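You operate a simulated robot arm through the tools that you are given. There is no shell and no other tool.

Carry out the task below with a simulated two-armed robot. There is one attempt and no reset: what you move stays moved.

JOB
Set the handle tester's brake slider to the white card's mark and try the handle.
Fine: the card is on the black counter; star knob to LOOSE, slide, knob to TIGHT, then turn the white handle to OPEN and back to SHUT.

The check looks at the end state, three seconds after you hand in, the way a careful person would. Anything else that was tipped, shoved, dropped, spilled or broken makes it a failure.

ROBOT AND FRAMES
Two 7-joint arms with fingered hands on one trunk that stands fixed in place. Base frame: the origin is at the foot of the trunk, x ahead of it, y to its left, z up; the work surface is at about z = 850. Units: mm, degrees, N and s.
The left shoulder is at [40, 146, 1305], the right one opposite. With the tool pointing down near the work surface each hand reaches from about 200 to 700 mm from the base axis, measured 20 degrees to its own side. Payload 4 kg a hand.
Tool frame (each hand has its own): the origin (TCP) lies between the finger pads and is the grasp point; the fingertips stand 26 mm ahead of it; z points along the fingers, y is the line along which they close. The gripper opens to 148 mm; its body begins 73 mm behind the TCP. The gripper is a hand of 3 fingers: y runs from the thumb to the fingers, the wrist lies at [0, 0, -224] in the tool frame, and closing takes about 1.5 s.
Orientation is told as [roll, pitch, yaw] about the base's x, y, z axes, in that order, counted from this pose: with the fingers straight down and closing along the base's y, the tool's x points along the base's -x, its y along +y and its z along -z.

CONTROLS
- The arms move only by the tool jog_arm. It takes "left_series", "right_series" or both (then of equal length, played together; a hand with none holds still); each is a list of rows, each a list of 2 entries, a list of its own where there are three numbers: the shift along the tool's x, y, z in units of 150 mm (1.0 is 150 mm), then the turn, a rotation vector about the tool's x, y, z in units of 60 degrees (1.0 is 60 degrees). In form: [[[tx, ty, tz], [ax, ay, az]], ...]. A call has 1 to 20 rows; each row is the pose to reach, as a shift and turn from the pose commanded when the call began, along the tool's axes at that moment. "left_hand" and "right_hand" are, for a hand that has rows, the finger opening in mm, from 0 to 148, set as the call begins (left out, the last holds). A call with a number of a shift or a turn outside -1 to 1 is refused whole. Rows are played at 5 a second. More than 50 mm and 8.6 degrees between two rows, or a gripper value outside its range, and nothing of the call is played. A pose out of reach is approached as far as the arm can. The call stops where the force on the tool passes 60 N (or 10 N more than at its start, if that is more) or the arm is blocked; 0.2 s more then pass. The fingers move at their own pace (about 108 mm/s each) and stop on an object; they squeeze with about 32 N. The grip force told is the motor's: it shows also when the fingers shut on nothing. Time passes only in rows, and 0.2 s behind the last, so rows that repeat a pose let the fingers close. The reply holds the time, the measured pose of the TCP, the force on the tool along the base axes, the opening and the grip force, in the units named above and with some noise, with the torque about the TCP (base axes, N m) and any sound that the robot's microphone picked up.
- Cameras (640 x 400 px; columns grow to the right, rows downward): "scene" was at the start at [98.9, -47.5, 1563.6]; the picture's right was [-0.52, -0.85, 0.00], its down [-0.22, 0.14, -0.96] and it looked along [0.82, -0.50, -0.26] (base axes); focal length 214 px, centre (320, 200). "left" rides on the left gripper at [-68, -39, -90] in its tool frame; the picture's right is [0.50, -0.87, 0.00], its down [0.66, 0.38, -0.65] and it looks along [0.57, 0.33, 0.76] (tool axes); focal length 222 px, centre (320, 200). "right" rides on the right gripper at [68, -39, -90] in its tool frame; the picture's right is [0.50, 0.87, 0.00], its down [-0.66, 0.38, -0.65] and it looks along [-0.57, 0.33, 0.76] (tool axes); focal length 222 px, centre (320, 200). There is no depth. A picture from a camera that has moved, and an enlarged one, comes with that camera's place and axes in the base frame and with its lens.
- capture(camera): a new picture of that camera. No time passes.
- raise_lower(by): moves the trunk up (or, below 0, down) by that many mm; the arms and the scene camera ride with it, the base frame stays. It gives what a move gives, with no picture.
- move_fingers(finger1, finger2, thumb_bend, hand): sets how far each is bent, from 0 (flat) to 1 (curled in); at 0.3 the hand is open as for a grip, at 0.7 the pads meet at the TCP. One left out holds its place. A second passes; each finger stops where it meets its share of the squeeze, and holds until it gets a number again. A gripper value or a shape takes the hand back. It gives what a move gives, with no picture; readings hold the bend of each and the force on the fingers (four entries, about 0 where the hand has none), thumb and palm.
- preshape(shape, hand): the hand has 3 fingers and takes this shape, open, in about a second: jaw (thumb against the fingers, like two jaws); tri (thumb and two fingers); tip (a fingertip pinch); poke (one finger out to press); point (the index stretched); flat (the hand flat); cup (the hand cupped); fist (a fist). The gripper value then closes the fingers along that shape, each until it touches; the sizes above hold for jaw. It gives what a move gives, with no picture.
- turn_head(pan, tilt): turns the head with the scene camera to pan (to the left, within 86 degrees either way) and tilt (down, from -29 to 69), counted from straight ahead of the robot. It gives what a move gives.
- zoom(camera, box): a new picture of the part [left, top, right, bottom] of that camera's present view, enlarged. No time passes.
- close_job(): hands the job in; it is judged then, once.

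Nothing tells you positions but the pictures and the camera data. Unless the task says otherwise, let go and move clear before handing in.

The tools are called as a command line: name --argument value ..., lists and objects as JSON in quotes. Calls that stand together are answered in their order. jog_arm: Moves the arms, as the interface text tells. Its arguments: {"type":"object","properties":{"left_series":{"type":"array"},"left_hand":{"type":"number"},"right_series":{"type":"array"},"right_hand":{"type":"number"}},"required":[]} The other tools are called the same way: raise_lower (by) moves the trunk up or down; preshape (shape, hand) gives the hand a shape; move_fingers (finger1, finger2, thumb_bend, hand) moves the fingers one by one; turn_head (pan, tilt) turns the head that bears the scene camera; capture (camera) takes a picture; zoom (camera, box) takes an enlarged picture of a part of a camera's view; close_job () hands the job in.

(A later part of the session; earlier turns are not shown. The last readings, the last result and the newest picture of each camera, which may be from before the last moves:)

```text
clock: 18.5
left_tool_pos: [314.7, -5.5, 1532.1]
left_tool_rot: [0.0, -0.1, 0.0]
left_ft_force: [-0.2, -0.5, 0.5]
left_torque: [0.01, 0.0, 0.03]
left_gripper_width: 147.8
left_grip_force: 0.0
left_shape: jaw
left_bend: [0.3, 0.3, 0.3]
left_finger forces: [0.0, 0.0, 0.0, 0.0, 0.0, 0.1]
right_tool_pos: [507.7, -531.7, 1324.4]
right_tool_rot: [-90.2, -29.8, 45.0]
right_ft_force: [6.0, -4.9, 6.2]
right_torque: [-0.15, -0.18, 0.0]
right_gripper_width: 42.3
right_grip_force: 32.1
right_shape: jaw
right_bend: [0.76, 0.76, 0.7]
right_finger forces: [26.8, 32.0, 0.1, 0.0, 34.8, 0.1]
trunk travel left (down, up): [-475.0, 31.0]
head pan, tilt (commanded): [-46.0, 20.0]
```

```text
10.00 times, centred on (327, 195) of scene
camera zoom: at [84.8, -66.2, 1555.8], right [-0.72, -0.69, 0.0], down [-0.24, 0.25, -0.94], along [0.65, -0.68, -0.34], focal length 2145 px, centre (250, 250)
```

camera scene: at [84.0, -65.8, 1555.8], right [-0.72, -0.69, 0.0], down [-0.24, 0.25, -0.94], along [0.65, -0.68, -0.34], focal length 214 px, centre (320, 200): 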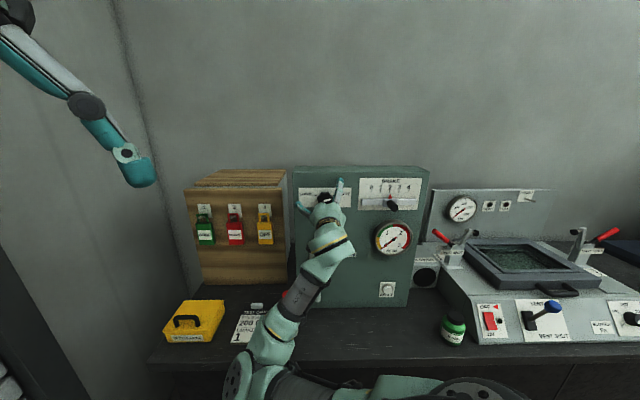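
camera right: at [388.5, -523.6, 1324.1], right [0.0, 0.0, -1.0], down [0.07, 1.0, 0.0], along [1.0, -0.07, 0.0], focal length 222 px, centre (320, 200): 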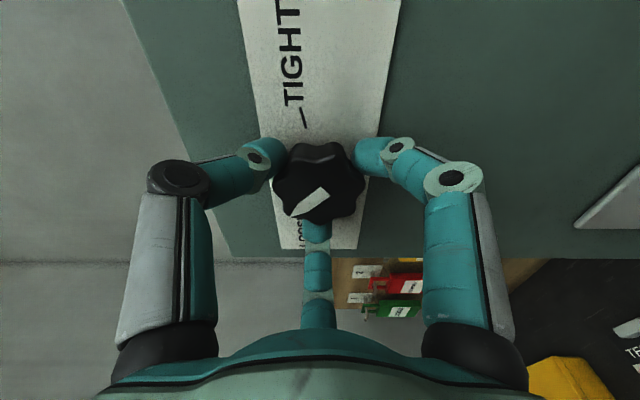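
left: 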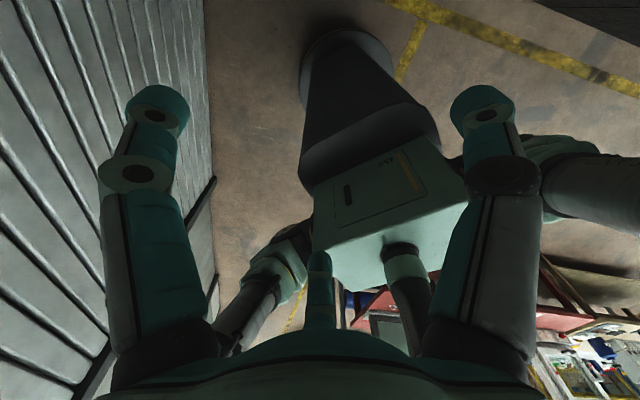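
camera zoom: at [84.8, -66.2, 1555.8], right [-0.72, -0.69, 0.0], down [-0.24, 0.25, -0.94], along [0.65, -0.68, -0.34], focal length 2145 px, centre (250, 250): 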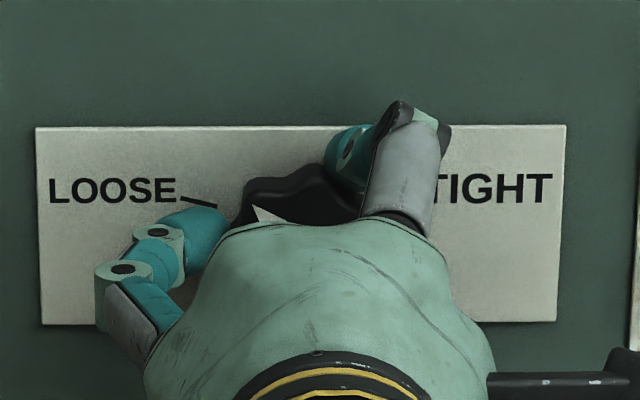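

The pointer is at about 135°, and the LOOSE tick is at about 165°. I'll turn roughly 28° more.

jog_arm --right_series '[[[0, 0, 0], [0, 0, -0.1]], [[0, 0, 0], [0, 0, -0.2]], [[0, 0, 0], [0, 0, -0.3]], [[0, 0, 0], [0, 0, -0.4]], [[0, 0, 0], [0, 0, -0.48]], [[0, 0, 0], [0, 0, -0.48]]]'

capture --camera "right"

zoom --camera "right" --box '[240, 120, 400, 260]'

capture --camera "scene"

zoom --camera "scene" --box '[295, 175, 359, 215]'

```text
clock: 19.9
left_tool_pos: [312.6, -6.3, 1532.9]
left_tool_rot: [-0.1, 0.0, 0.0]
left_ft_force: [-1.2, -0.2, 0.2]
left_torque: [-0.02, -0.02, -0.01]
left_gripper_width: 148.0
left_grip_force: 0.1
left_shape: jaw
left_bend: [0.3, 0.3, 0.3]
left_finger forces: [0.0, 0.0, 0.0, 0.0, 0.1, 0.0]
right_tool_pos: [509.0, -531.5, 1324.7]
right_tool_rot: [-90.1, -1.1, 44.9]
right_ft_force: [2.7, -3.5, 7.3]
right_torque: [-0.13, -0.2, 0.02]
right_gripper_width: 42.8
right_grip_force: 32.5
right_shape: jaw
right_bend: [0.76, 0.76, 0.7]
right_finger forces: [28.3, 29.6, 0.0, 0.0, 35.5, 0.1]
trunk travel left (down, up): [-475.0, 31.0]
head pan, tilt (commanded): [-46.0, 20.0]
```

```text
taken
camera right: at [395.4, -516.7, 1361.8], right [-0.34, -0.34, -0.87], down [0.01, 0.93, -0.37], along [0.94, -0.13, -0.31], focal length 222 px, centre (320, 200)
```

right: 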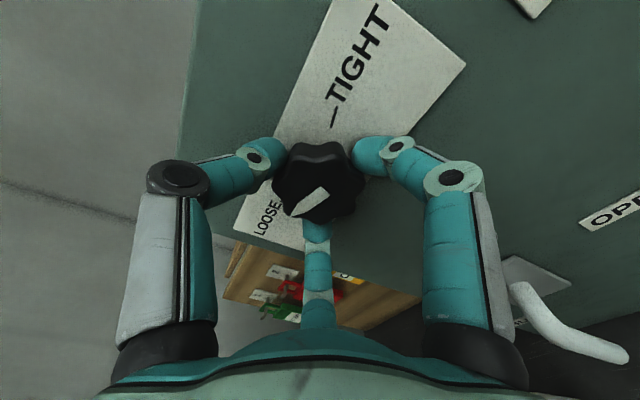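

```text
2.86 times, centred on (320, 190) of right
camera zoom: at [395.4, -516.7, 1361.8], right [-0.34, -0.34, -0.87], down [0.01, 0.93, -0.37], along [0.94, -0.13, -0.31], focal length 635 px, centre (320, 229)
```

zoom: 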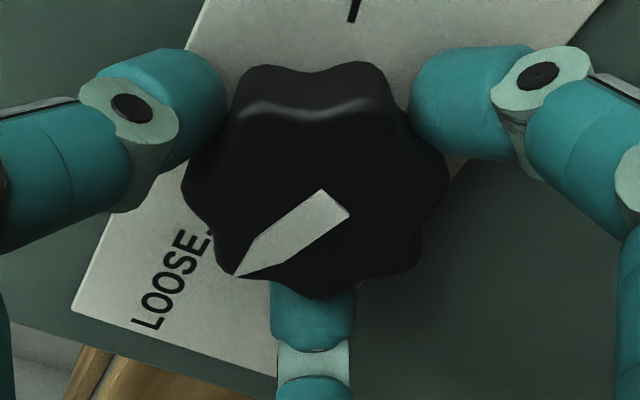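

```text
taken
camera scene: at [83.9, -65.9, 1555.8], right [-0.72, -0.69, 0.0], down [-0.24, 0.25, -0.94], along [0.65, -0.68, -0.34], focal length 214 px, centre (320, 200)
```

scene: 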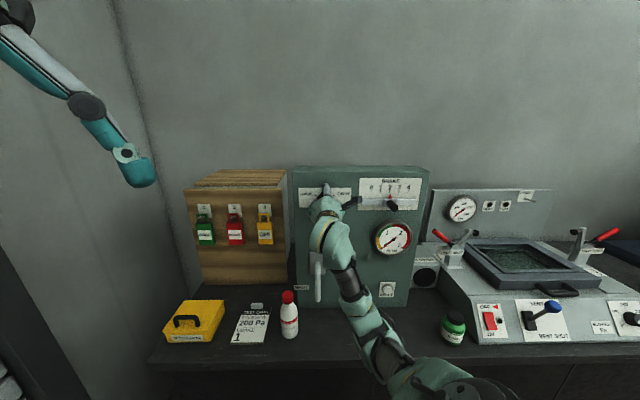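

```text
10.00 times, centred on (327, 195) of scene
camera zoom: at [83.9, -65.9, 1555.8], right [-0.72, -0.69, 0.0], down [-0.24, 0.25, -0.94], along [0.65, -0.68, -0.34], focal length 2145 px, centre (250, 250)
```

zoom: 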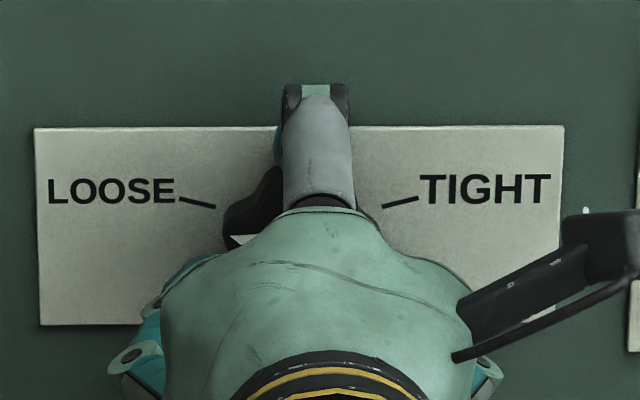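

The pointer is now within a couple of degrees of the LOOSE tick. I'll add 2.5° and then open the fingers.

jog_arm --right_series '[[[0, 0, 0], [0, 0, -0.02]], [[0, 0, 0], [0, 0, -0.042]], [[0, 0, 0], [0, 0, -0.042]]]'

jog_arm --right_series '[[[0, 0, 0], [0, 0, 0]], [[0, 0, 0], [0, 0, 0]], [[0, 0, 0], [0, 0, 0]], [[0, 0, 0], [0, 0, 0]], [[0, 0, 0], [0, 0, 0]], [[0, 0, 0], [0, 0, 0]]]' --right_hand 148

zoom --camera "right" --box '[200, 100, 440, 250]'

```text
clock: 20.7
left_tool_pos: [313.3, -5.0, 1531.4]
left_tool_rot: [-0.2, 0.0, -0.1]
left_ft_force: [1.2, 0.3, 0.3]
left_torque: [0.06, 0.01, 0.0]
left_gripper_width: 147.8
left_grip_force: 0.2
left_shape: jaw
left_bend: [0.3, 0.3, 0.3]
left_finger forces: [0.0, 0.0, 0.1, 0.0, 0.1, 0.1]
right_tool_pos: [509.3, -530.7, 1324.8]
right_tool_rot: [-90.1, 1.5, 45.1]
right_ft_force: [1.7, -2.1, 5.1]
right_torque: [-0.1, -0.15, 0.03]
right_gripper_width: 42.7
right_grip_force: 32.6
right_shape: jaw
right_bend: [0.76, 0.76, 0.7]
right_finger forces: [29.1, 30.7, 0.0, 0.0, 33.8, 0.0]
trunk travel left (down, up): [-475.0, 31.0]
head pan, tilt (commanded): [-46.0, 20.0]
```

```text
clock: 22.1
left_tool_pos: [313.3, -5.7, 1531.0]
left_tool_rot: [-0.1, 0.1, 0.0]
left_ft_force: [-0.1, -0.1, -0.5]
left_torque: [0.0, 0.01, -0.01]
left_gripper_width: 148.0
left_grip_force: 0.0
left_shape: jaw
left_bend: [0.3, 0.3, 0.3]
left_finger forces: [0.0, 0.0, 0.0, 0.1, 0.0, 0.1]
right_tool_pos: [508.5, -530.8, 1325.9]
right_tool_rot: [-90.1, 1.4, 45.1]
right_ft_force: [1.0, -0.1, -0.3]
right_torque: [0.03, -0.01, 0.03]
right_gripper_width: 148.0
right_grip_force: 0.0
right_shape: jaw
right_bend: [0.3, 0.3, 0.3]
right_finger forces: [0.1, 0.0, 0.0, 0.0, 0.0, 0.0]
trunk travel left (down, up): [-475.0, 31.0]
head pan, tilt (commanded): [-46.0, 20.0]
```

```text
2.67 times, centred on (320, 175) of right
camera zoom: at [396.4, -515.9, 1365.3], right [-0.37, -0.37, -0.85], down [-0.01, 0.92, -0.4], along [0.93, -0.14, -0.34], focal length 592 px, centre (320, 267)
```

zoom: 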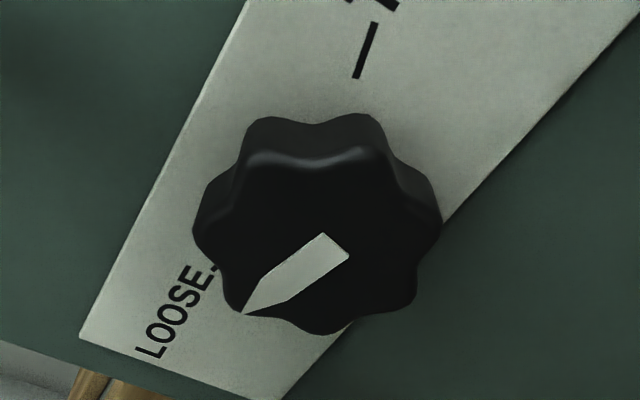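

The knob is on LOOSE and released. I'll back straight off 65 mm, then shift right toward the slider lever, which I place at about s=225, z=1310 with its tip about 50 mm off the panel.

jog_arm --right_series '[[[0, 0, -0.15], [0, 0, 0]], [[0, 0, -0.3], [0, 0, 0]], [[0, 0, -0.43], [0, 0, 0]], [[0, 0, -0.43], [0, 0, 0]]]'

capture --camera "scene"

zoom --camera "right" --box '[160, 40, 480, 240]'

```text
clock: 23.1
left_tool_pos: [313.3, -5.0, 1531.2]
left_tool_rot: [0.0, 0.0, -0.1]
left_ft_force: [0.0, -0.9, 0.5]
left_torque: [-0.02, -0.01, 0.03]
left_gripper_width: 148.0
left_grip_force: 0.1
left_shape: jaw
left_bend: [0.3, 0.3, 0.3]
left_finger forces: [0.1, 0.0, 0.0, 0.1, 0.0, 0.0]
right_tool_pos: [462.1, -482.9, 1323.5]
right_tool_rot: [-90.1, 1.4, 45.0]
right_ft_force: [-0.6, -0.3, -0.8]
right_torque: [0.02, 0.01, 0.0]
right_gripper_width: 148.0
right_grip_force: 0.1
right_shape: jaw
right_bend: [0.3, 0.3, 0.3]
right_finger forces: [0.0, 0.0, 0.0, 0.0, 0.0, 0.1]
trunk travel left (down, up): [-475.0, 31.0]
head pan, tilt (commanded): [-46.0, 20.0]
```

```text
taken
camera scene: at [84.1, -65.9, 1555.8], right [-0.72, -0.69, 0.0], down [-0.24, 0.25, -0.94], along [0.65, -0.68, -0.34], focal length 214 px, centre (320, 200)
```

scene: 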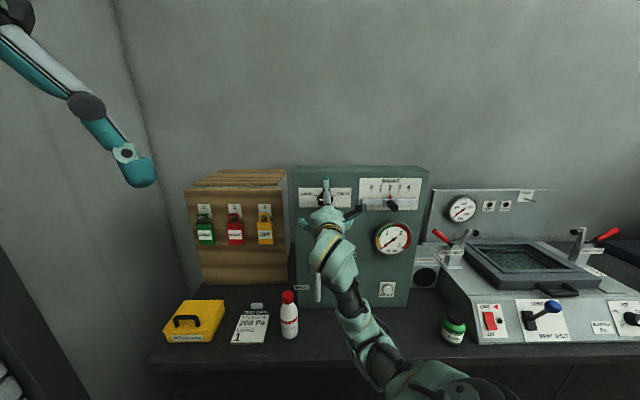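

```text
2.00 times, centred on (320, 140) of right
camera zoom: at [350.7, -468.4, 1363.9], right [-0.37, -0.37, -0.85], down [-0.01, 0.92, -0.39], along [0.93, -0.14, -0.34], focal length 444 px, centre (320, 320)
```

zoom: 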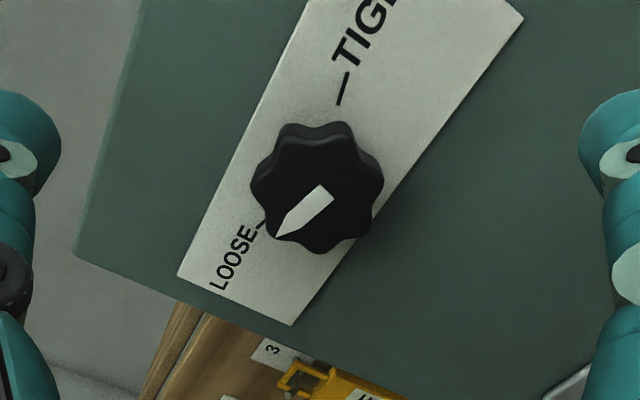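

jog_arm --right_series '[[[0.1, 0, 0], [0, 0, 0.122]], [[0.2, 0, 0], [0, 0, 0.244]], [[0.3, 0, 0], [0, 0, 0.366]], [[0.4, 0, 0], [0, 0, 0.488]], [[0.5, 0, 0], [0, 0, 0.61]], [[0.6, 0, 0], [0, 0, 0.732]], [[0.7, 0, 0], [0, 0, 0.854]], [[0.8, 0, 0], [0, 0, 0.975]], [[0.8, 0, 0], [0, 0, 0.975]]]'

capture --camera "scene"

capture --camera "right"

```text
clock: 25.1
left_tool_pos: [313.5, -5.2, 1530.4]
left_tool_rot: [-0.1, 0.0, 0.0]
left_ft_force: [0.0, 0.2, 0.2]
left_torque: [-0.03, 0.0, -0.02]
left_gripper_width: 148.0
left_grip_force: 0.0
left_shape: jaw
left_bend: [0.3, 0.3, 0.3]
left_finger forces: [0.0, 0.0, 0.0, 0.1, 0.1, 0.0]
right_tool_pos: [380.3, -573.0, 1328.0]
right_tool_rot: [-90.3, -57.1, 45.1]
right_ft_force: [0.4, 0.1, -0.8]
right_torque: [0.01, 0.01, -0.02]
right_gripper_width: 147.9
right_grip_force: 0.0
right_shape: jaw
right_bend: [0.3, 0.3, 0.3]
right_finger forces: [0.0, 0.1, 0.1, 0.0, 0.0, 0.1]
right hand out of reach, approached as far as the arm can: row 6, 7
trunk travel left (down, up): [-475.0, 31.0]
head pan, tilt (commanded): [-46.0, 20.0]
```

```text
taken
camera scene: at [84.0, -65.8, 1555.8], right [-0.72, -0.69, 0.0], down [-0.24, 0.25, -0.94], along [0.65, -0.68, -0.34], focal length 214 px, centre (320, 200)
```

scene: 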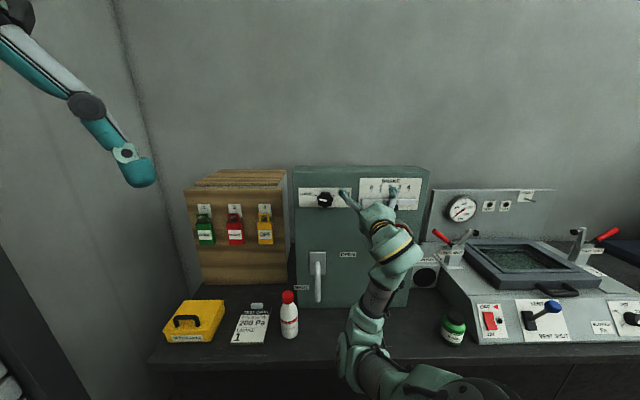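

```text
taken
camera right: at [266.8, -559.1, 1291.7], right [0.32, 0.32, -0.89], down [0.01, 0.94, 0.34], along [0.95, -0.12, 0.3], focal length 222 px, centre (320, 200)
```

right: 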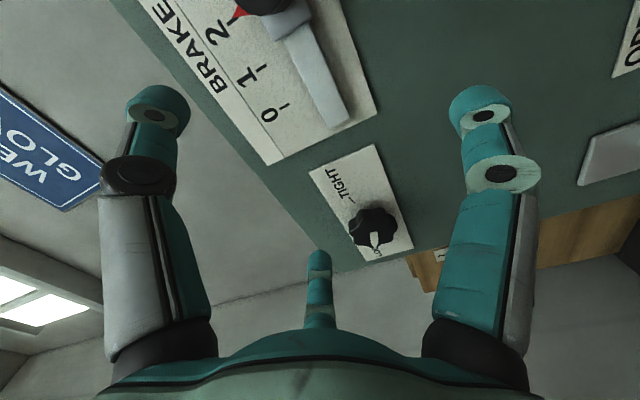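

jog_arm --right_series '[[[0.141, -0.144, 0], [0, 0, 0.017]], [[0.283, -0.289, 0], [0, 0, 0.034]], [[0.424, -0.433, 0], [0, 0, 0.05]], [[0.424, -0.433, 0], [0, 0, 0.05]]]'

zoom --camera "scene" --box '[300, 160, 460, 260]'

capture --camera "right"

```text
clock: 26.1
left_tool_pos: [313.5, -6.2, 1531.6]
left_tool_rot: [-0.2, -0.1, 0.0]
left_ft_force: [-0.2, 0.0, 0.0]
left_torque: [-0.01, 0.0, 0.0]
left_gripper_width: 147.7
left_grip_force: 0.0
left_shape: jaw
left_bend: [0.3, 0.3, 0.3]
left_finger forces: [0.0, 0.0, 0.1, 0.0, 0.0, 0.1]
right_tool_pos: [318.7, -634.4, 1310.1]
right_tool_rot: [-90.2, -60.1, 45.1]
right_ft_force: [0.3, -0.6, -0.1]
right_torque: [0.0, 0.05, -0.01]
right_gripper_width: 147.7
right_grip_force: 0.0
right_shape: jaw
right_bend: [0.3, 0.3, 0.3]
right_finger forces: [0.1, 0.1, 0.0, 0.1, 0.0, 0.1]
trunk travel left (down, up): [-475.0, 31.0]
head pan, tilt (commanded): [-46.0, 20.0]
```

```text
4.00 times, centred on (380, 210) of scene
camera zoom: at [84.1, -65.5, 1555.8], right [-0.72, -0.69, 0.0], down [-0.24, 0.25, -0.94], along [0.65, -0.68, -0.34], focal length 858 px, centre (80, 160)
```

zoom: 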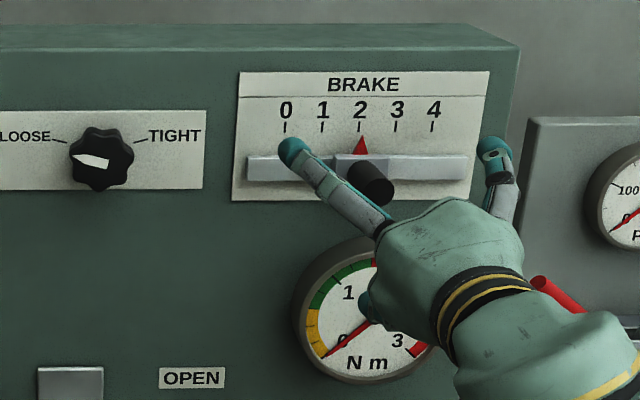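

```text
taken
camera right: at [205.3, -618.9, 1270.0], right [0.36, 0.35, -0.86], down [0.0, 0.93, 0.38], along [0.93, -0.13, 0.33], focal length 222 px, centre (320, 200)
```

right: 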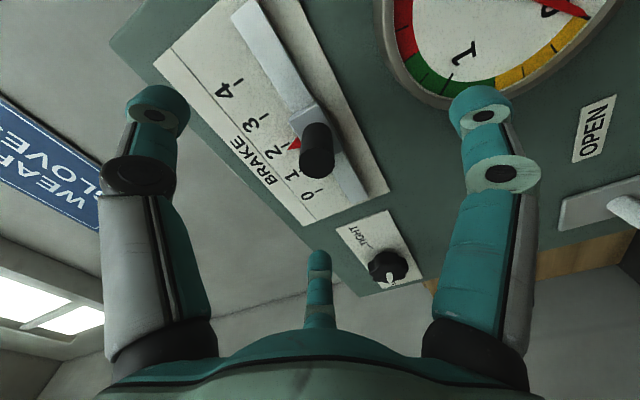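

zoom --camera "right" --box '[240, 80, 400, 220]'

```text
2.86 times, centred on (320, 150) of right
camera zoom: at [205.3, -618.9, 1270.0], right [0.36, 0.35, -0.86], down [0.0, 0.93, 0.38], along [0.93, -0.13, 0.33], focal length 635 px, centre (320, 343)
```

zoom: 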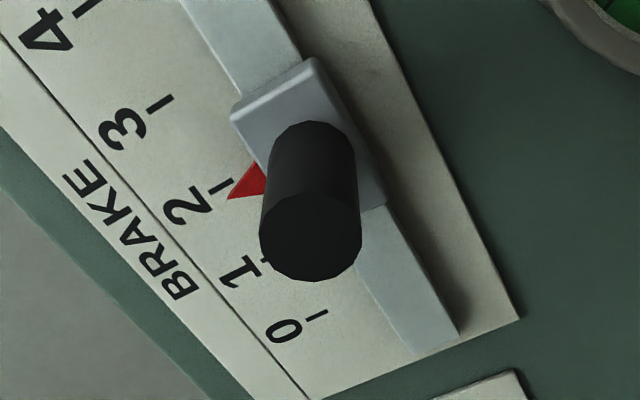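

The lever is straight ahead, aligned to about 2 mm. The open lower finger could brush the gauge bezel, so I'll half-close the fingers to 60 mm first and then approach.

jog_arm --right_series '[[[0, 0, 0], [0, 0, 0]], [[0, 0, 0], [0, 0, 0]], [[0, 0, 0], [0, 0, 0]], [[0, 0, 0], [0, 0, 0]], [[0, 0, 0], [0, 0, 0]], [[-0.007, -0.008, 0.06], [0, 0, 0]]]' --right_hand 60

capture --camera "right"

zoom --camera "scene" --box '[300, 160, 460, 260]'

```text
clock: 27.5
left_tool_pos: [313.9, -5.8, 1531.3]
left_tool_rot: [-0.1, -0.1, 0.0]
left_ft_force: [0.0, -0.8, -0.5]
left_torque: [-0.02, 0.01, 0.0]
left_gripper_width: 147.7
left_grip_force: 0.1
left_shape: jaw
left_bend: [0.3, 0.3, 0.3]
left_finger forces: [0.0, 0.1, 0.0, 0.1, 0.0, 0.1]
right_tool_pos: [322.5, -640.7, 1312.0]
right_tool_rot: [-90.3, -60.1, 45.2]
right_ft_force: [-0.7, 0.5, 0.1]
right_torque: [0.03, 0.01, 0.03]
right_gripper_width: 60.4
right_grip_force: 0.1
right_shape: jaw
right_bend: [0.77, 0.77, 0.7]
right_finger forces: [0.1, 0.0, 0.0, 0.0, 0.1, 0.0]
trunk travel left (down, up): [-475.0, 31.0]
head pan, tilt (commanded): [-46.0, 20.0]
```

```text
taken
camera right: at [210.9, -625.4, 1272.0], right [0.36, 0.35, -0.87], down [0.0, 0.93, 0.38], along [0.93, -0.13, 0.33], focal length 222 px, centre (320, 200)
```

right: 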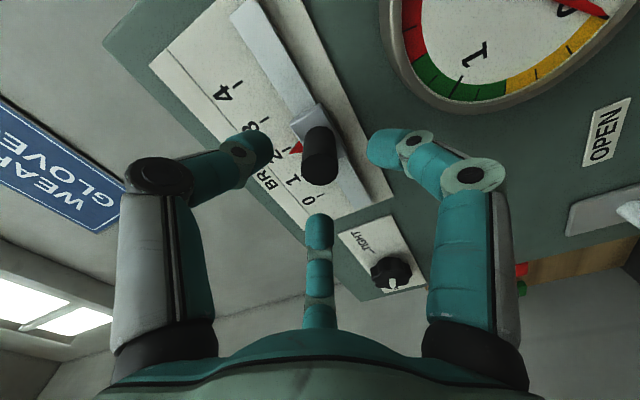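

```text
4.00 times, centred on (380, 210) of scene
camera zoom: at [84.3, -65.8, 1555.8], right [-0.72, -0.69, 0.0], down [-0.24, 0.25, -0.94], along [0.65, -0.68, -0.34], focal length 858 px, centre (80, 160)
```

zoom: 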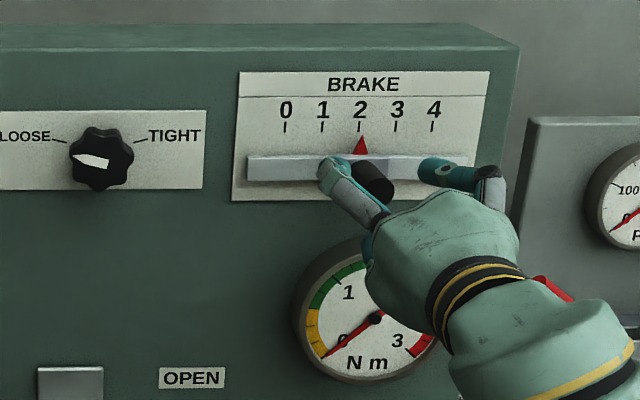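

The fingers surround the lever nicely. I'll advance 30 mm and close on it.

jog_arm --right_series '[[[0, 0, 0.05], [0, 0, 0]], [[0, 0, 0.1], [0, 0, 0]], [[0, 0, 0.15], [0, 0, 0]], [[0, 0, 0.2], [0, 0, 0]], [[0, 0, 0.2], [0, 0, 0]]]'

capture --camera "right"

zoom --camera "scene" --box '[300, 160, 460, 260]'

```text
clock: 28.7
left_tool_pos: [313.9, -5.8, 1530.8]
left_tool_rot: [-0.1, 0.0, -0.1]
left_ft_force: [0.1, 0.0, -0.5]
left_torque: [0.0, 0.0, 0.04]
left_gripper_width: 147.8
left_grip_force: 0.1
left_shape: jaw
left_bend: [0.3, 0.3, 0.3]
left_finger forces: [0.0, 0.1, 0.0, 0.1, 0.0, 0.0]
right_tool_pos: [343.6, -662.6, 1311.0]
right_tool_rot: [-90.2, -60.0, 45.2]
right_ft_force: [0.3, -0.2, 0.4]
right_torque: [0.01, -0.02, -0.01]
right_gripper_width: 60.5
right_grip_force: 0.1
right_shape: jaw
right_bend: [0.77, 0.77, 0.7]
right_finger forces: [0.1, 0.0, 0.1, 0.0, 0.1, 0.1]
trunk travel left (down, up): [-475.0, 31.0]
head pan, tilt (commanded): [-46.0, 20.0]
```

```text
taken
camera right: at [231.6, -647.6, 1271.1], right [0.36, 0.35, -0.87], down [0.0, 0.93, 0.38], along [0.93, -0.13, 0.33], focal length 222 px, centre (320, 200)
```

right: 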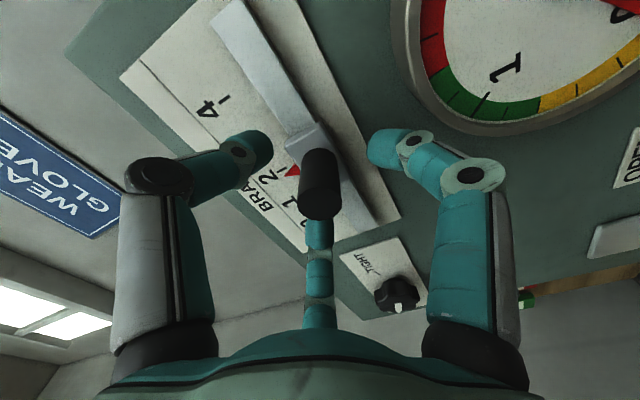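

```text
4.00 times, centred on (380, 210) of scene
camera zoom: at [84.0, -65.8, 1555.8], right [-0.72, -0.69, 0.0], down [-0.24, 0.25, -0.94], along [0.65, -0.68, -0.34], focal length 858 px, centre (80, 160)
```

zoom: 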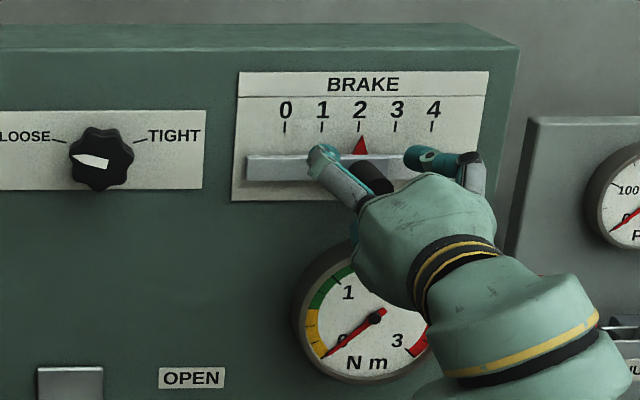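

Clear and centred, at about q=711. Now I'll close on the lever.

jog_arm --right_series '[[[0, 0, 0], [0, 0, 0]], [[0, 0, 0], [0, 0, 0]], [[0, 0, 0], [0, 0, 0]], [[0, 0, 0], [0, 0, 0]], [[0, 0, 0], [0, 0, 0]], [[0, 0, 0], [0, 0, 0]], [[0, 0, 0], [0, 0, 0]]]' --right_hand 0

capture --camera "right"

zoom --camera "scene" --box '[300, 160, 460, 260]'

```text
clock: 30.3
left_tool_pos: [314.0, -5.1, 1531.3]
left_tool_rot: [0.0, 0.0, 0.1]
left_ft_force: [0.3, 0.3, -0.3]
left_torque: [-0.02, -0.01, 0.01]
left_gripper_width: 147.9
left_grip_force: 0.0
left_shape: jaw
left_bend: [0.3, 0.3, 0.3]
left_finger forces: [0.0, 0.1, 0.0, 0.1, 0.1, 0.0]
right_tool_pos: [344.5, -662.4, 1310.6]
right_tool_rot: [-90.0, -60.1, 45.1]
right_ft_force: [2.6, -2.7, 1.7]
right_torque: [-0.09, -0.06, -0.02]
right_gripper_width: 18.2
right_grip_force: 32.0
right_shape: jaw
right_bend: [0.74, 0.74, 0.7]
right_finger forces: [27.8, 28.3, 0.0, 0.1, 29.5, 0.0]
trunk travel left (down, up): [-475.0, 31.0]
head pan, tilt (commanded): [-46.0, 20.0]
```

```text
taken
camera right: at [231.9, -648.0, 1270.8], right [0.36, 0.35, -0.86], down [0.0, 0.93, 0.38], along [0.93, -0.13, 0.33], focal length 222 px, centre (320, 200)
```

right: 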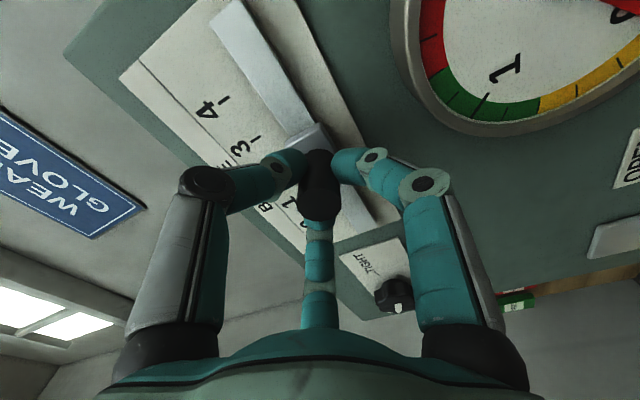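

```text
4.00 times, centred on (380, 210) of scene
camera zoom: at [84.4, -66.3, 1555.8], right [-0.72, -0.69, 0.0], down [-0.24, 0.25, -0.94], along [0.65, -0.68, -0.34], focal length 858 px, centre (80, 160)
```

zoom: 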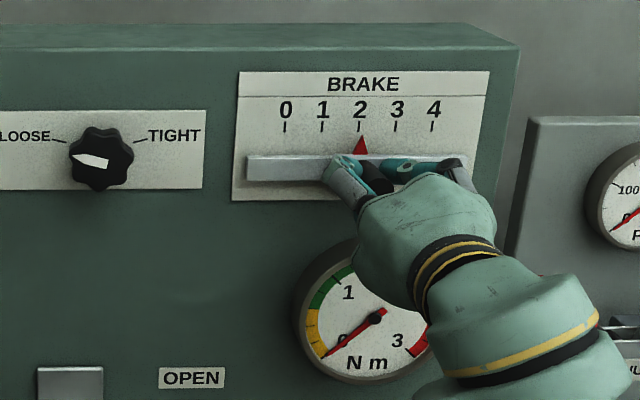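

The lever is gripped. I'll slide left 25 mm first, then measure before the final bit.

jog_arm --right_series '[[[-0.0167, 0.0289, 0], [0, 0, 0]], [[-0.0333, 0.0577, 0], [0, 0, 0]], [[-0.05, 0.0866, 0], [0, 0, 0]], [[-0.0667, 0.1155, 0], [0, 0, 0]], [[-0.0833, 0.1443, 0], [0, 0, 0]], [[-0.0833, 0.1443, 0], [0, 0, 0]]]'

zoom --camera "scene" --box '[300, 160, 460, 260]'

zoom --camera "scene" --box '[352, 170, 416, 210]'

capture --camera "right"

```text
clock: 31.7
left_tool_pos: [313.8, -6.1, 1531.5]
left_tool_rot: [0.0, 0.0, -0.1]
left_ft_force: [-0.7, -0.3, 0.1]
left_torque: [0.0, 0.01, 0.0]
left_gripper_width: 148.0
left_grip_force: 0.0
left_shape: jaw
left_bend: [0.3, 0.3, 0.3]
left_finger forces: [0.0, 0.0, 0.1, 0.0, 0.1, 0.0]
right_tool_pos: [362.3, -645.2, 1310.7]
right_tool_rot: [-90.1, -60.1, 45.2]
right_ft_force: [6.0, -8.7, 7.8]
right_torque: [-0.17, -0.09, -0.04]
right_gripper_width: 18.3
right_grip_force: 32.1
right_shape: jaw
right_bend: [0.74, 0.74, 0.7]
right_finger forces: [26.4, 29.4, 0.0, 0.1, 32.6, 0.0]
trunk travel left (down, up): [-475.0, 31.0]
head pan, tilt (commanded): [-46.0, 20.0]
```

```text
4.00 times, centred on (380, 210) of scene
camera zoom: at [85.1, -67.1, 1555.7], right [-0.72, -0.69, 0.0], down [-0.24, 0.25, -0.94], along [0.65, -0.68, -0.34], focal length 858 px, centre (80, 160)
```

zoom: 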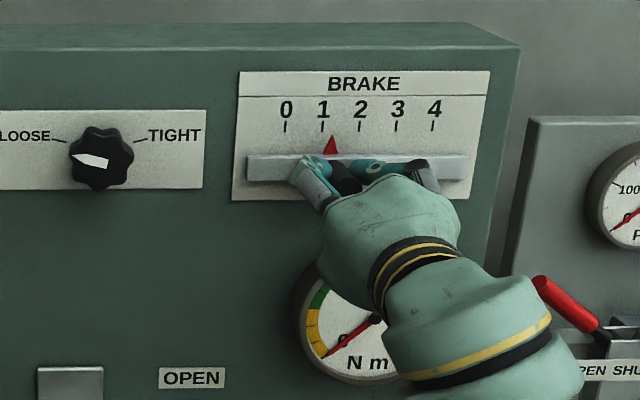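

```text
10.00 times, centred on (384, 190) of scene
camera zoom: at [85.1, -67.1, 1555.7], right [-0.72, -0.69, 0.0], down [-0.24, 0.25, -0.94], along [0.65, -0.68, -0.34], focal length 2145 px, centre (-320, 300)
```

zoom: 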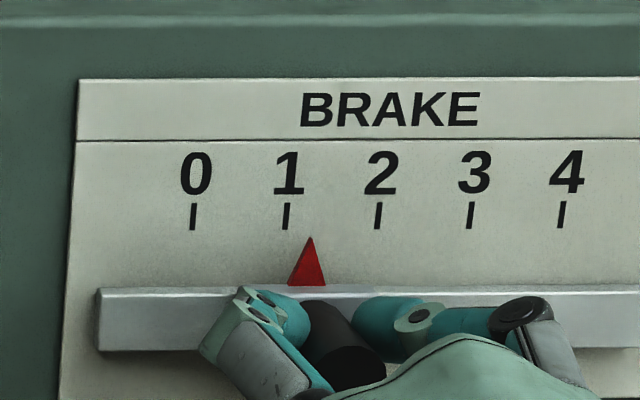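

```text
taken
camera right: at [249.1, -630.4, 1270.2], right [0.36, 0.35, -0.86], down [0.0, 0.93, 0.38], along [0.93, -0.13, 0.33], focal length 222 px, centre (320, 200)
```

right: 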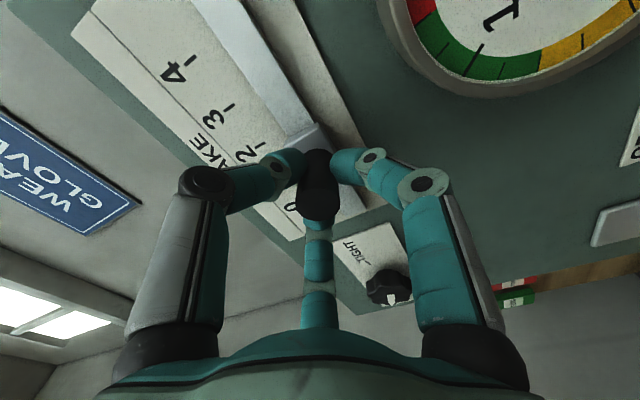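

The slider moves freely with the hand. Correcting for the raised pointer's parallax, about 5 mm is left to mark 1, so I'll move 5.1 mm more.

jog_arm --right_series '[[[-0.006, 0.0104, 0], [0, 0, 0]], [[-0.012, 0.0208, 0], [0, 0, 0]], [[-0.017, 0.0295, 0], [0, 0, 0]], [[-0.017, 0.0295, 0], [0, 0, 0]], [[-0.017, 0.0295, 0], [0, 0, 0]]]'

zoom --camera "scene" --box '[352, 170, 416, 210]'

```text
clock: 32.9
left_tool_pos: [313.8, -6.6, 1531.2]
left_tool_rot: [0.0, 0.2, 0.0]
left_ft_force: [-0.1, -0.2, 0.3]
left_torque: [-0.02, -0.03, 0.03]
left_gripper_width: 147.7
left_grip_force: 0.1
left_shape: jaw
left_bend: [0.3, 0.3, 0.3]
left_finger forces: [0.0, 0.0, 0.0, 0.0, 0.0, 0.1]
right_tool_pos: [364.7, -642.4, 1310.3]
right_tool_rot: [-90.0, -60.2, 44.9]
right_ft_force: [6.0, -10.2, 6.9]
right_torque: [-0.13, -0.09, -0.07]
right_gripper_width: 18.2
right_grip_force: 31.8
right_shape: jaw
right_bend: [0.74, 0.74, 0.7]
right_finger forces: [26.7, 28.6, 0.1, 0.0, 32.8, 0.0]
trunk travel left (down, up): [-475.0, 31.0]
head pan, tilt (commanded): [-46.0, 20.0]
```

```text
10.00 times, centred on (384, 190) of scene
camera zoom: at [85.3, -67.7, 1555.7], right [-0.72, -0.69, 0.0], down [-0.24, 0.25, -0.94], along [0.65, -0.68, -0.34], focal length 2145 px, centre (-320, 300)
```

zoom: 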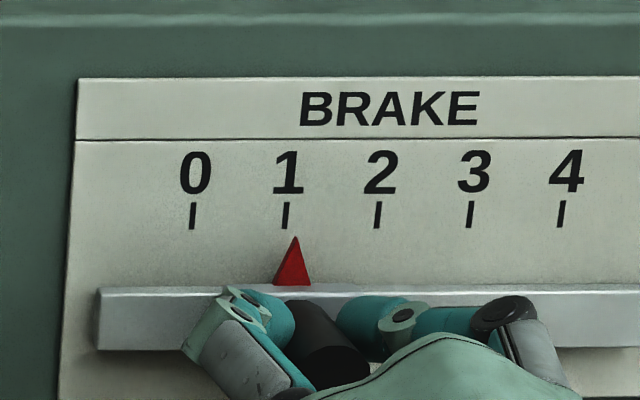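

The apparent offset is about 3.2 mm, nearly all of it parallax from the raised pointer. I'll release the lever, back off and check with the hand camera from the other side.

jog_arm --right_series '[[[0, 0, 0], [0, 0, 0]], [[0, 0, 0], [0, 0, 0]], [[0, 0, 0], [0, 0, 0]], [[0, 0, 0], [0, 0, 0]]]' --right_hand 65

jog_arm --right_series '[[[0, 0, -0.1], [0, 0, 0]], [[0, 0, -0.2], [0, 0, 0]], [[0, 0, -0.28], [0, 0, 0]], [[0, 0, -0.28], [0, 0, 0]]]'

capture --camera "right"

zoom --camera "right" --box '[220, 60, 400, 200]'

zoom --camera "scene" --box '[352, 170, 416, 210]'

```text
clock: 33.9
left_tool_pos: [313.5, -5.2, 1531.7]
left_tool_rot: [0.0, -0.1, 0.0]
left_ft_force: [0.8, -0.2, -0.5]
left_torque: [0.04, 0.01, -0.01]
left_gripper_width: 147.7
left_grip_force: 0.0
left_shape: jaw
left_bend: [0.3, 0.3, 0.3]
left_finger forces: [0.1, 0.0, 0.1, 0.1, 0.0, 0.0]
right_tool_pos: [364.6, -641.1, 1311.2]
right_tool_rot: [-90.1, -60.1, 45.1]
right_ft_force: [0.0, -1.2, 0.9]
right_torque: [0.02, -0.03, -0.02]
right_gripper_width: 64.4
right_grip_force: 0.0
right_shape: jaw
right_bend: [0.77, 0.77, 0.7]
right_finger forces: [0.0, 0.0, 0.1, 0.0, 0.0, 0.0]
trunk travel left (down, up): [-475.0, 31.0]
head pan, tilt (commanded): [-46.0, 20.0]
```

```text
clock: 34.9
left_tool_pos: [312.3, -6.3, 1532.2]
left_tool_rot: [-0.2, 0.0, 0.1]
left_ft_force: [-1.7, 0.2, -0.2]
left_torque: [0.02, 0.0, 0.01]
left_gripper_width: 148.0
left_grip_force: 0.1
left_shape: jaw
left_bend: [0.3, 0.3, 0.3]
left_finger forces: [0.0, 0.0, 0.1, 0.1, 0.0, 0.1]
right_tool_pos: [333.6, -610.0, 1311.6]
right_tool_rot: [-90.2, -60.1, 45.1]
right_ft_force: [-0.1, 0.5, -0.6]
right_torque: [0.04, 0.0, 0.03]
right_gripper_width: 64.5
right_grip_force: 0.0
right_shape: jaw
right_bend: [0.77, 0.77, 0.7]
right_finger forces: [0.0, 0.1, 0.0, 0.0, 0.0, 0.2]
trunk travel left (down, up): [-475.0, 31.0]
head pan, tilt (commanded): [-46.0, 20.0]
```

```text
taken
camera right: at [221.6, -595.0, 1271.7], right [0.36, 0.35, -0.87], down [0.0, 0.93, 0.38], along [0.93, -0.14, 0.33], focal length 222 px, centre (320, 200)
```

right: 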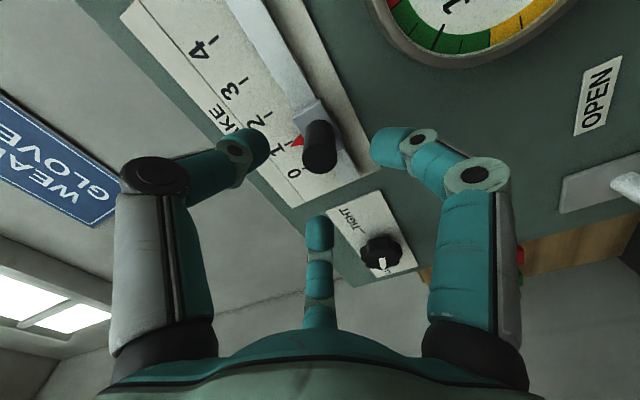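

```text
2.86 times, centred on (310, 130) of right
camera zoom: at [221.6, -595.0, 1271.7], right [0.36, 0.35, -0.87], down [0.0, 0.93, 0.38], along [0.93, -0.14, 0.33], focal length 635 px, centre (349, 400)
```

zoom: 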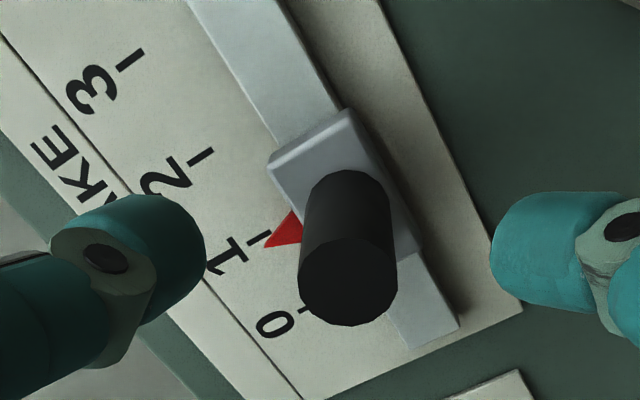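

```text
10.00 times, centred on (384, 190) of scene
camera zoom: at [84.1, -65.8, 1555.8], right [-0.72, -0.69, 0.0], down [-0.24, 0.25, -0.94], along [0.65, -0.68, -0.34], focal length 2145 px, centre (-320, 300)
```

zoom: 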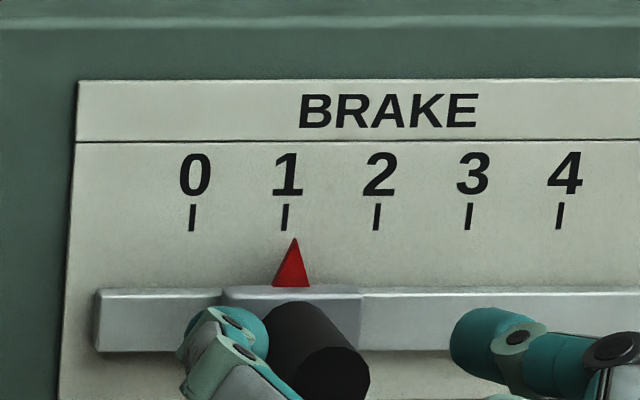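

Both views agree that the pointer is within about 0.5 mm of mark 1. Now I'll return to the knob, moving left and rotating the hand back to the −90° start for tightening.

jog_arm --right_series '[[[-0.06, 0.104, 0], [0, 0, -0.1]], [[-0.12, 0.208, 0], [0, 0, -0.2]], [[-0.18, 0.312, 0], [0, 0, -0.3]], [[-0.24, 0.416, 0], [0, 0, -0.4]], [[-0.3, 0.52, 0], [0, 0, -0.5]], [[-0.36, 0.624, 0], [0, 0, -0.6]], [[-0.42, 0.728, 0], [0, 0, -0.7]], [[-0.48, 0.832, 0], [0, 0, -0.8]], [[-0.54, 0.935, 0], [0, 0, -0.9]], [[-0.6, 1.0, 0], [0, 0, -1.0]], [[-0.6, 1.0, 0], [0, 0, -1.0]]]' --right_hand 100

capture --camera "right"

capture --camera "scene"

```text
clock: 37.3
left_tool_pos: [313.1, -5.5, 1531.3]
left_tool_rot: [-0.1, 0.0, 0.0]
left_ft_force: [0.5, -0.2, 0.5]
left_torque: [0.0, -0.03, 0.02]
left_gripper_width: 148.0
left_grip_force: 0.1
left_shape: jaw
left_bend: [0.3, 0.3, 0.3]
left_finger forces: [0.1, 0.1, 0.1, 0.1, 0.1, 0.0]
right_tool_pos: [457.0, -486.3, 1313.1]
right_tool_rot: [-90.2, -0.1, 45.1]
right_ft_force: [0.7, 0.4, 0.8]
right_torque: [-0.01, -0.01, -0.01]
right_gripper_width: 99.3
right_grip_force: 0.0
right_shape: jaw
right_bend: [0.29, 0.29, 0.72]
right_finger forces: [0.0, 0.0, 0.0, 0.0, 0.1, 0.1]
right hand out of reach, approached as far as the arm can: row 2, 3, 4, 5, 6
trunk travel left (down, up): [-475.0, 31.0]
head pan, tilt (commanded): [-46.0, 20.0]
```

```text
taken
camera right: at [343.8, -471.6, 1352.5], right [-0.35, -0.35, -0.87], down [0.0, 0.93, -0.38], along [0.94, -0.14, -0.33], focal length 222 px, centre (320, 200)
```

right: 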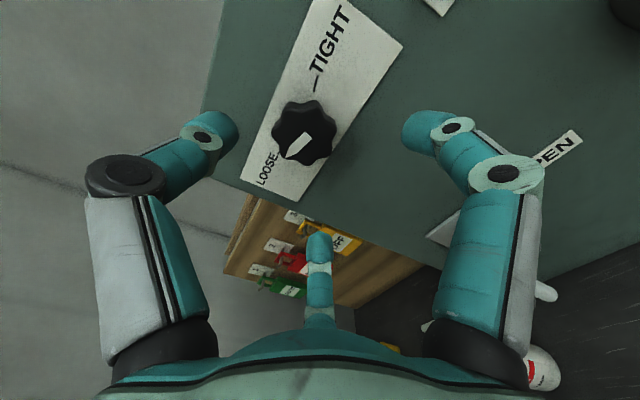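

```text
taken
camera scene: at [83.9, -65.8, 1555.8], right [-0.72, -0.69, 0.0], down [-0.24, 0.25, -0.94], along [0.65, -0.68, -0.34], focal length 214 px, centre (320, 200)
```

scene: 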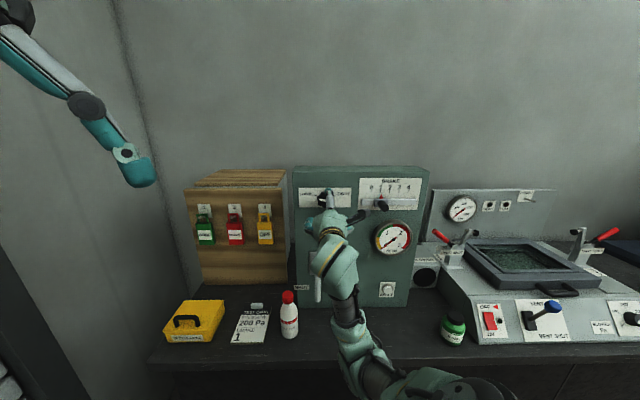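

jog_arm --right_series '[[[-0.031, -0.077, 0.08], [0, 0, -0.02]], [[-0.031, -0.077, 0.18], [0, 0, -0.02]], [[-0.031, -0.077, 0.28], [0, 0, -0.02]], [[-0.031, -0.077, 0.37], [0, 0, -0.02]], [[-0.031, -0.077, 0.457], [0, 0, -0.02]], [[-0.031, -0.077, 0.457], [0, 0, -0.02]]]'

zoom --camera "right" --box '[160, 60, 480, 260]'

```text
clock: 38.7
left_tool_pos: [312.7, -6.2, 1531.0]
left_tool_rot: [-0.1, 0.0, 0.1]
left_ft_force: [1.1, 0.6, -0.1]
left_torque: [0.01, 0.0, -0.02]
left_gripper_width: 148.0
left_grip_force: 0.0
left_shape: jaw
left_bend: [0.3, 0.3, 0.3]
left_finger forces: [0.1, 0.0, 0.0, 0.0, 0.0, 0.1]
right_tool_pos: [509.2, -532.5, 1325.1]
right_tool_rot: [-90.1, 1.1, 45.0]
right_ft_force: [-0.4, -0.1, 0.2]
right_torque: [0.02, -0.01, -0.02]
right_gripper_width: 99.9
right_grip_force: 0.1
right_shape: jaw
right_bend: [0.29, 0.29, 0.72]
right_finger forces: [0.0, 0.0, 0.1, 0.0, 0.0, 0.1]
trunk travel left (down, up): [-475.0, 31.0]
head pan, tilt (commanded): [-46.0, 20.0]
```

```text
2.00 times, centred on (320, 160) of right
camera zoom: at [396.9, -516.3, 1365.3], right [-0.36, -0.37, -0.86], down [0.0, 0.92, -0.39], along [0.93, -0.14, -0.34], focal length 444 px, centre (320, 280)
```

zoom: 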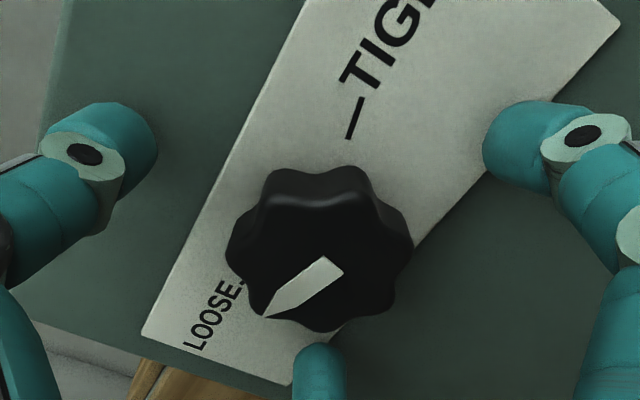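

The hand is back on the knob in the same relation as before. I'll close and then turn clockwise.

jog_arm --right_series '[[[0, 0, 0], [0, 0, 0]], [[0, 0, 0], [0, 0, 0]], [[0, 0, 0], [0, 0, 0]], [[0, 0, 0], [0, 0, 0]], [[0, 0, 0], [0, 0, 0]], [[0, 0, 0], [0, 0, 0]], [[0, 0, 0], [0, 0, 0]]]' --right_hand 20

jog_arm --right_series '[[[0, 0, 0], [0, 0, 0.125]], [[0, 0, 0], [0, 0, 0.25]], [[0, 0, 0], [0, 0, 0.375]], [[0, 0, 0], [0, 0, 0.5]], [[0, 0, 0], [0, 0, 0.625]], [[0, 0, 0], [0, 0, 0.75]], [[0, 0, 0], [0, 0, 0.875]], [[0, 0, 0], [0, 0, 1.0]], [[0, 0, 0], [0, 0, 1.0]]]'

capture --camera "right"

zoom --camera "scene" --box '[280, 160, 440, 260]'

```text
clock: 40.3
left_tool_pos: [314.0, -5.0, 1531.4]
left_tool_rot: [-0.1, 0.0, 0.0]
left_ft_force: [0.1, 0.5, 0.2]
left_torque: [0.02, -0.03, -0.01]
left_gripper_width: 147.8
left_grip_force: 0.0
left_shape: jaw
left_bend: [0.3, 0.3, 0.3]
left_finger forces: [0.0, 0.0, 0.0, 0.0, 0.1, 0.0]
right_tool_pos: [509.3, -531.2, 1325.0]
right_tool_rot: [-90.1, 1.1, 45.0]
right_ft_force: [1.4, -1.7, 1.5]
right_torque: [-0.1, -0.07, 0.02]
right_gripper_width: 43.8
right_grip_force: 32.0
right_shape: jaw
right_bend: [0.77, 0.77, 0.7]
right_finger forces: [27.5, 28.7, 0.1, 0.0, 29.5, 0.0]
trunk travel left (down, up): [-475.0, 31.0]
head pan, tilt (commanded): [-46.0, 20.0]
```

```text
clock: 42.3
left_tool_pos: [313.1, -6.0, 1531.4]
left_tool_rot: [0.0, 0.0, 0.0]
left_ft_force: [-0.2, -0.4, -0.3]
left_torque: [0.03, 0.02, 0.03]
left_gripper_width: 147.8
left_grip_force: 0.1
left_shape: jaw
left_bend: [0.3, 0.3, 0.3]
left_finger forces: [0.1, 0.1, 0.0, 0.0, 0.0, 0.0]
right_tool_pos: [509.7, -532.0, 1326.4]
right_tool_rot: [-90.1, -59.0, 45.1]
right_ft_force: [-4.2, 3.2, -9.0]
right_torque: [0.13, 0.13, -0.07]
right_gripper_width: 43.8
right_grip_force: 32.2
right_shape: jaw
right_bend: [0.77, 0.77, 0.7]
right_finger forces: [34.5, 28.9, 0.0, 0.1, 29.1, 0.1]
trunk travel left (down, up): [-475.0, 31.0]
head pan, tilt (commanded): [-46.0, 20.0]
```

```text
taken
camera right: at [396.5, -517.8, 1287.9], right [0.34, 0.34, -0.87], down [0.0, 0.93, 0.37], along [0.94, -0.13, 0.32], focal length 222 px, centre (320, 200)
```

right: 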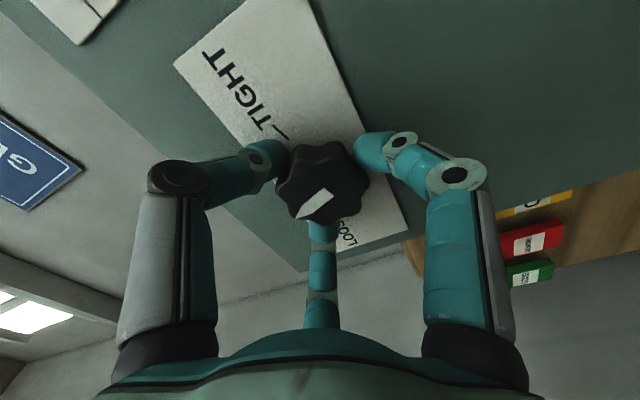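

```text
4.00 times, centred on (360, 210) of scene
camera zoom: at [83.8, -66.2, 1555.8], right [-0.72, -0.69, 0.0], down [-0.24, 0.25, -0.94], along [0.65, -0.68, -0.34], focal length 858 px, centre (160, 160)
```

zoom: 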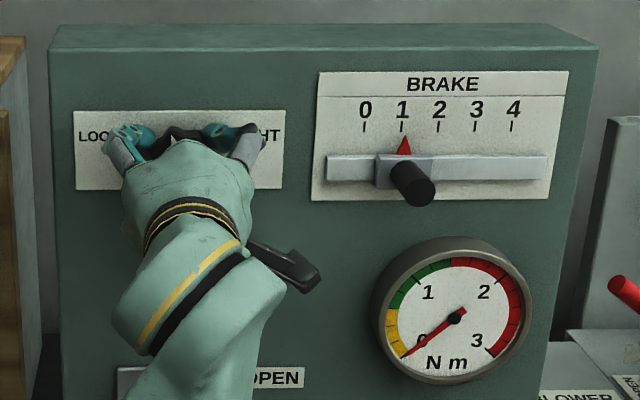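

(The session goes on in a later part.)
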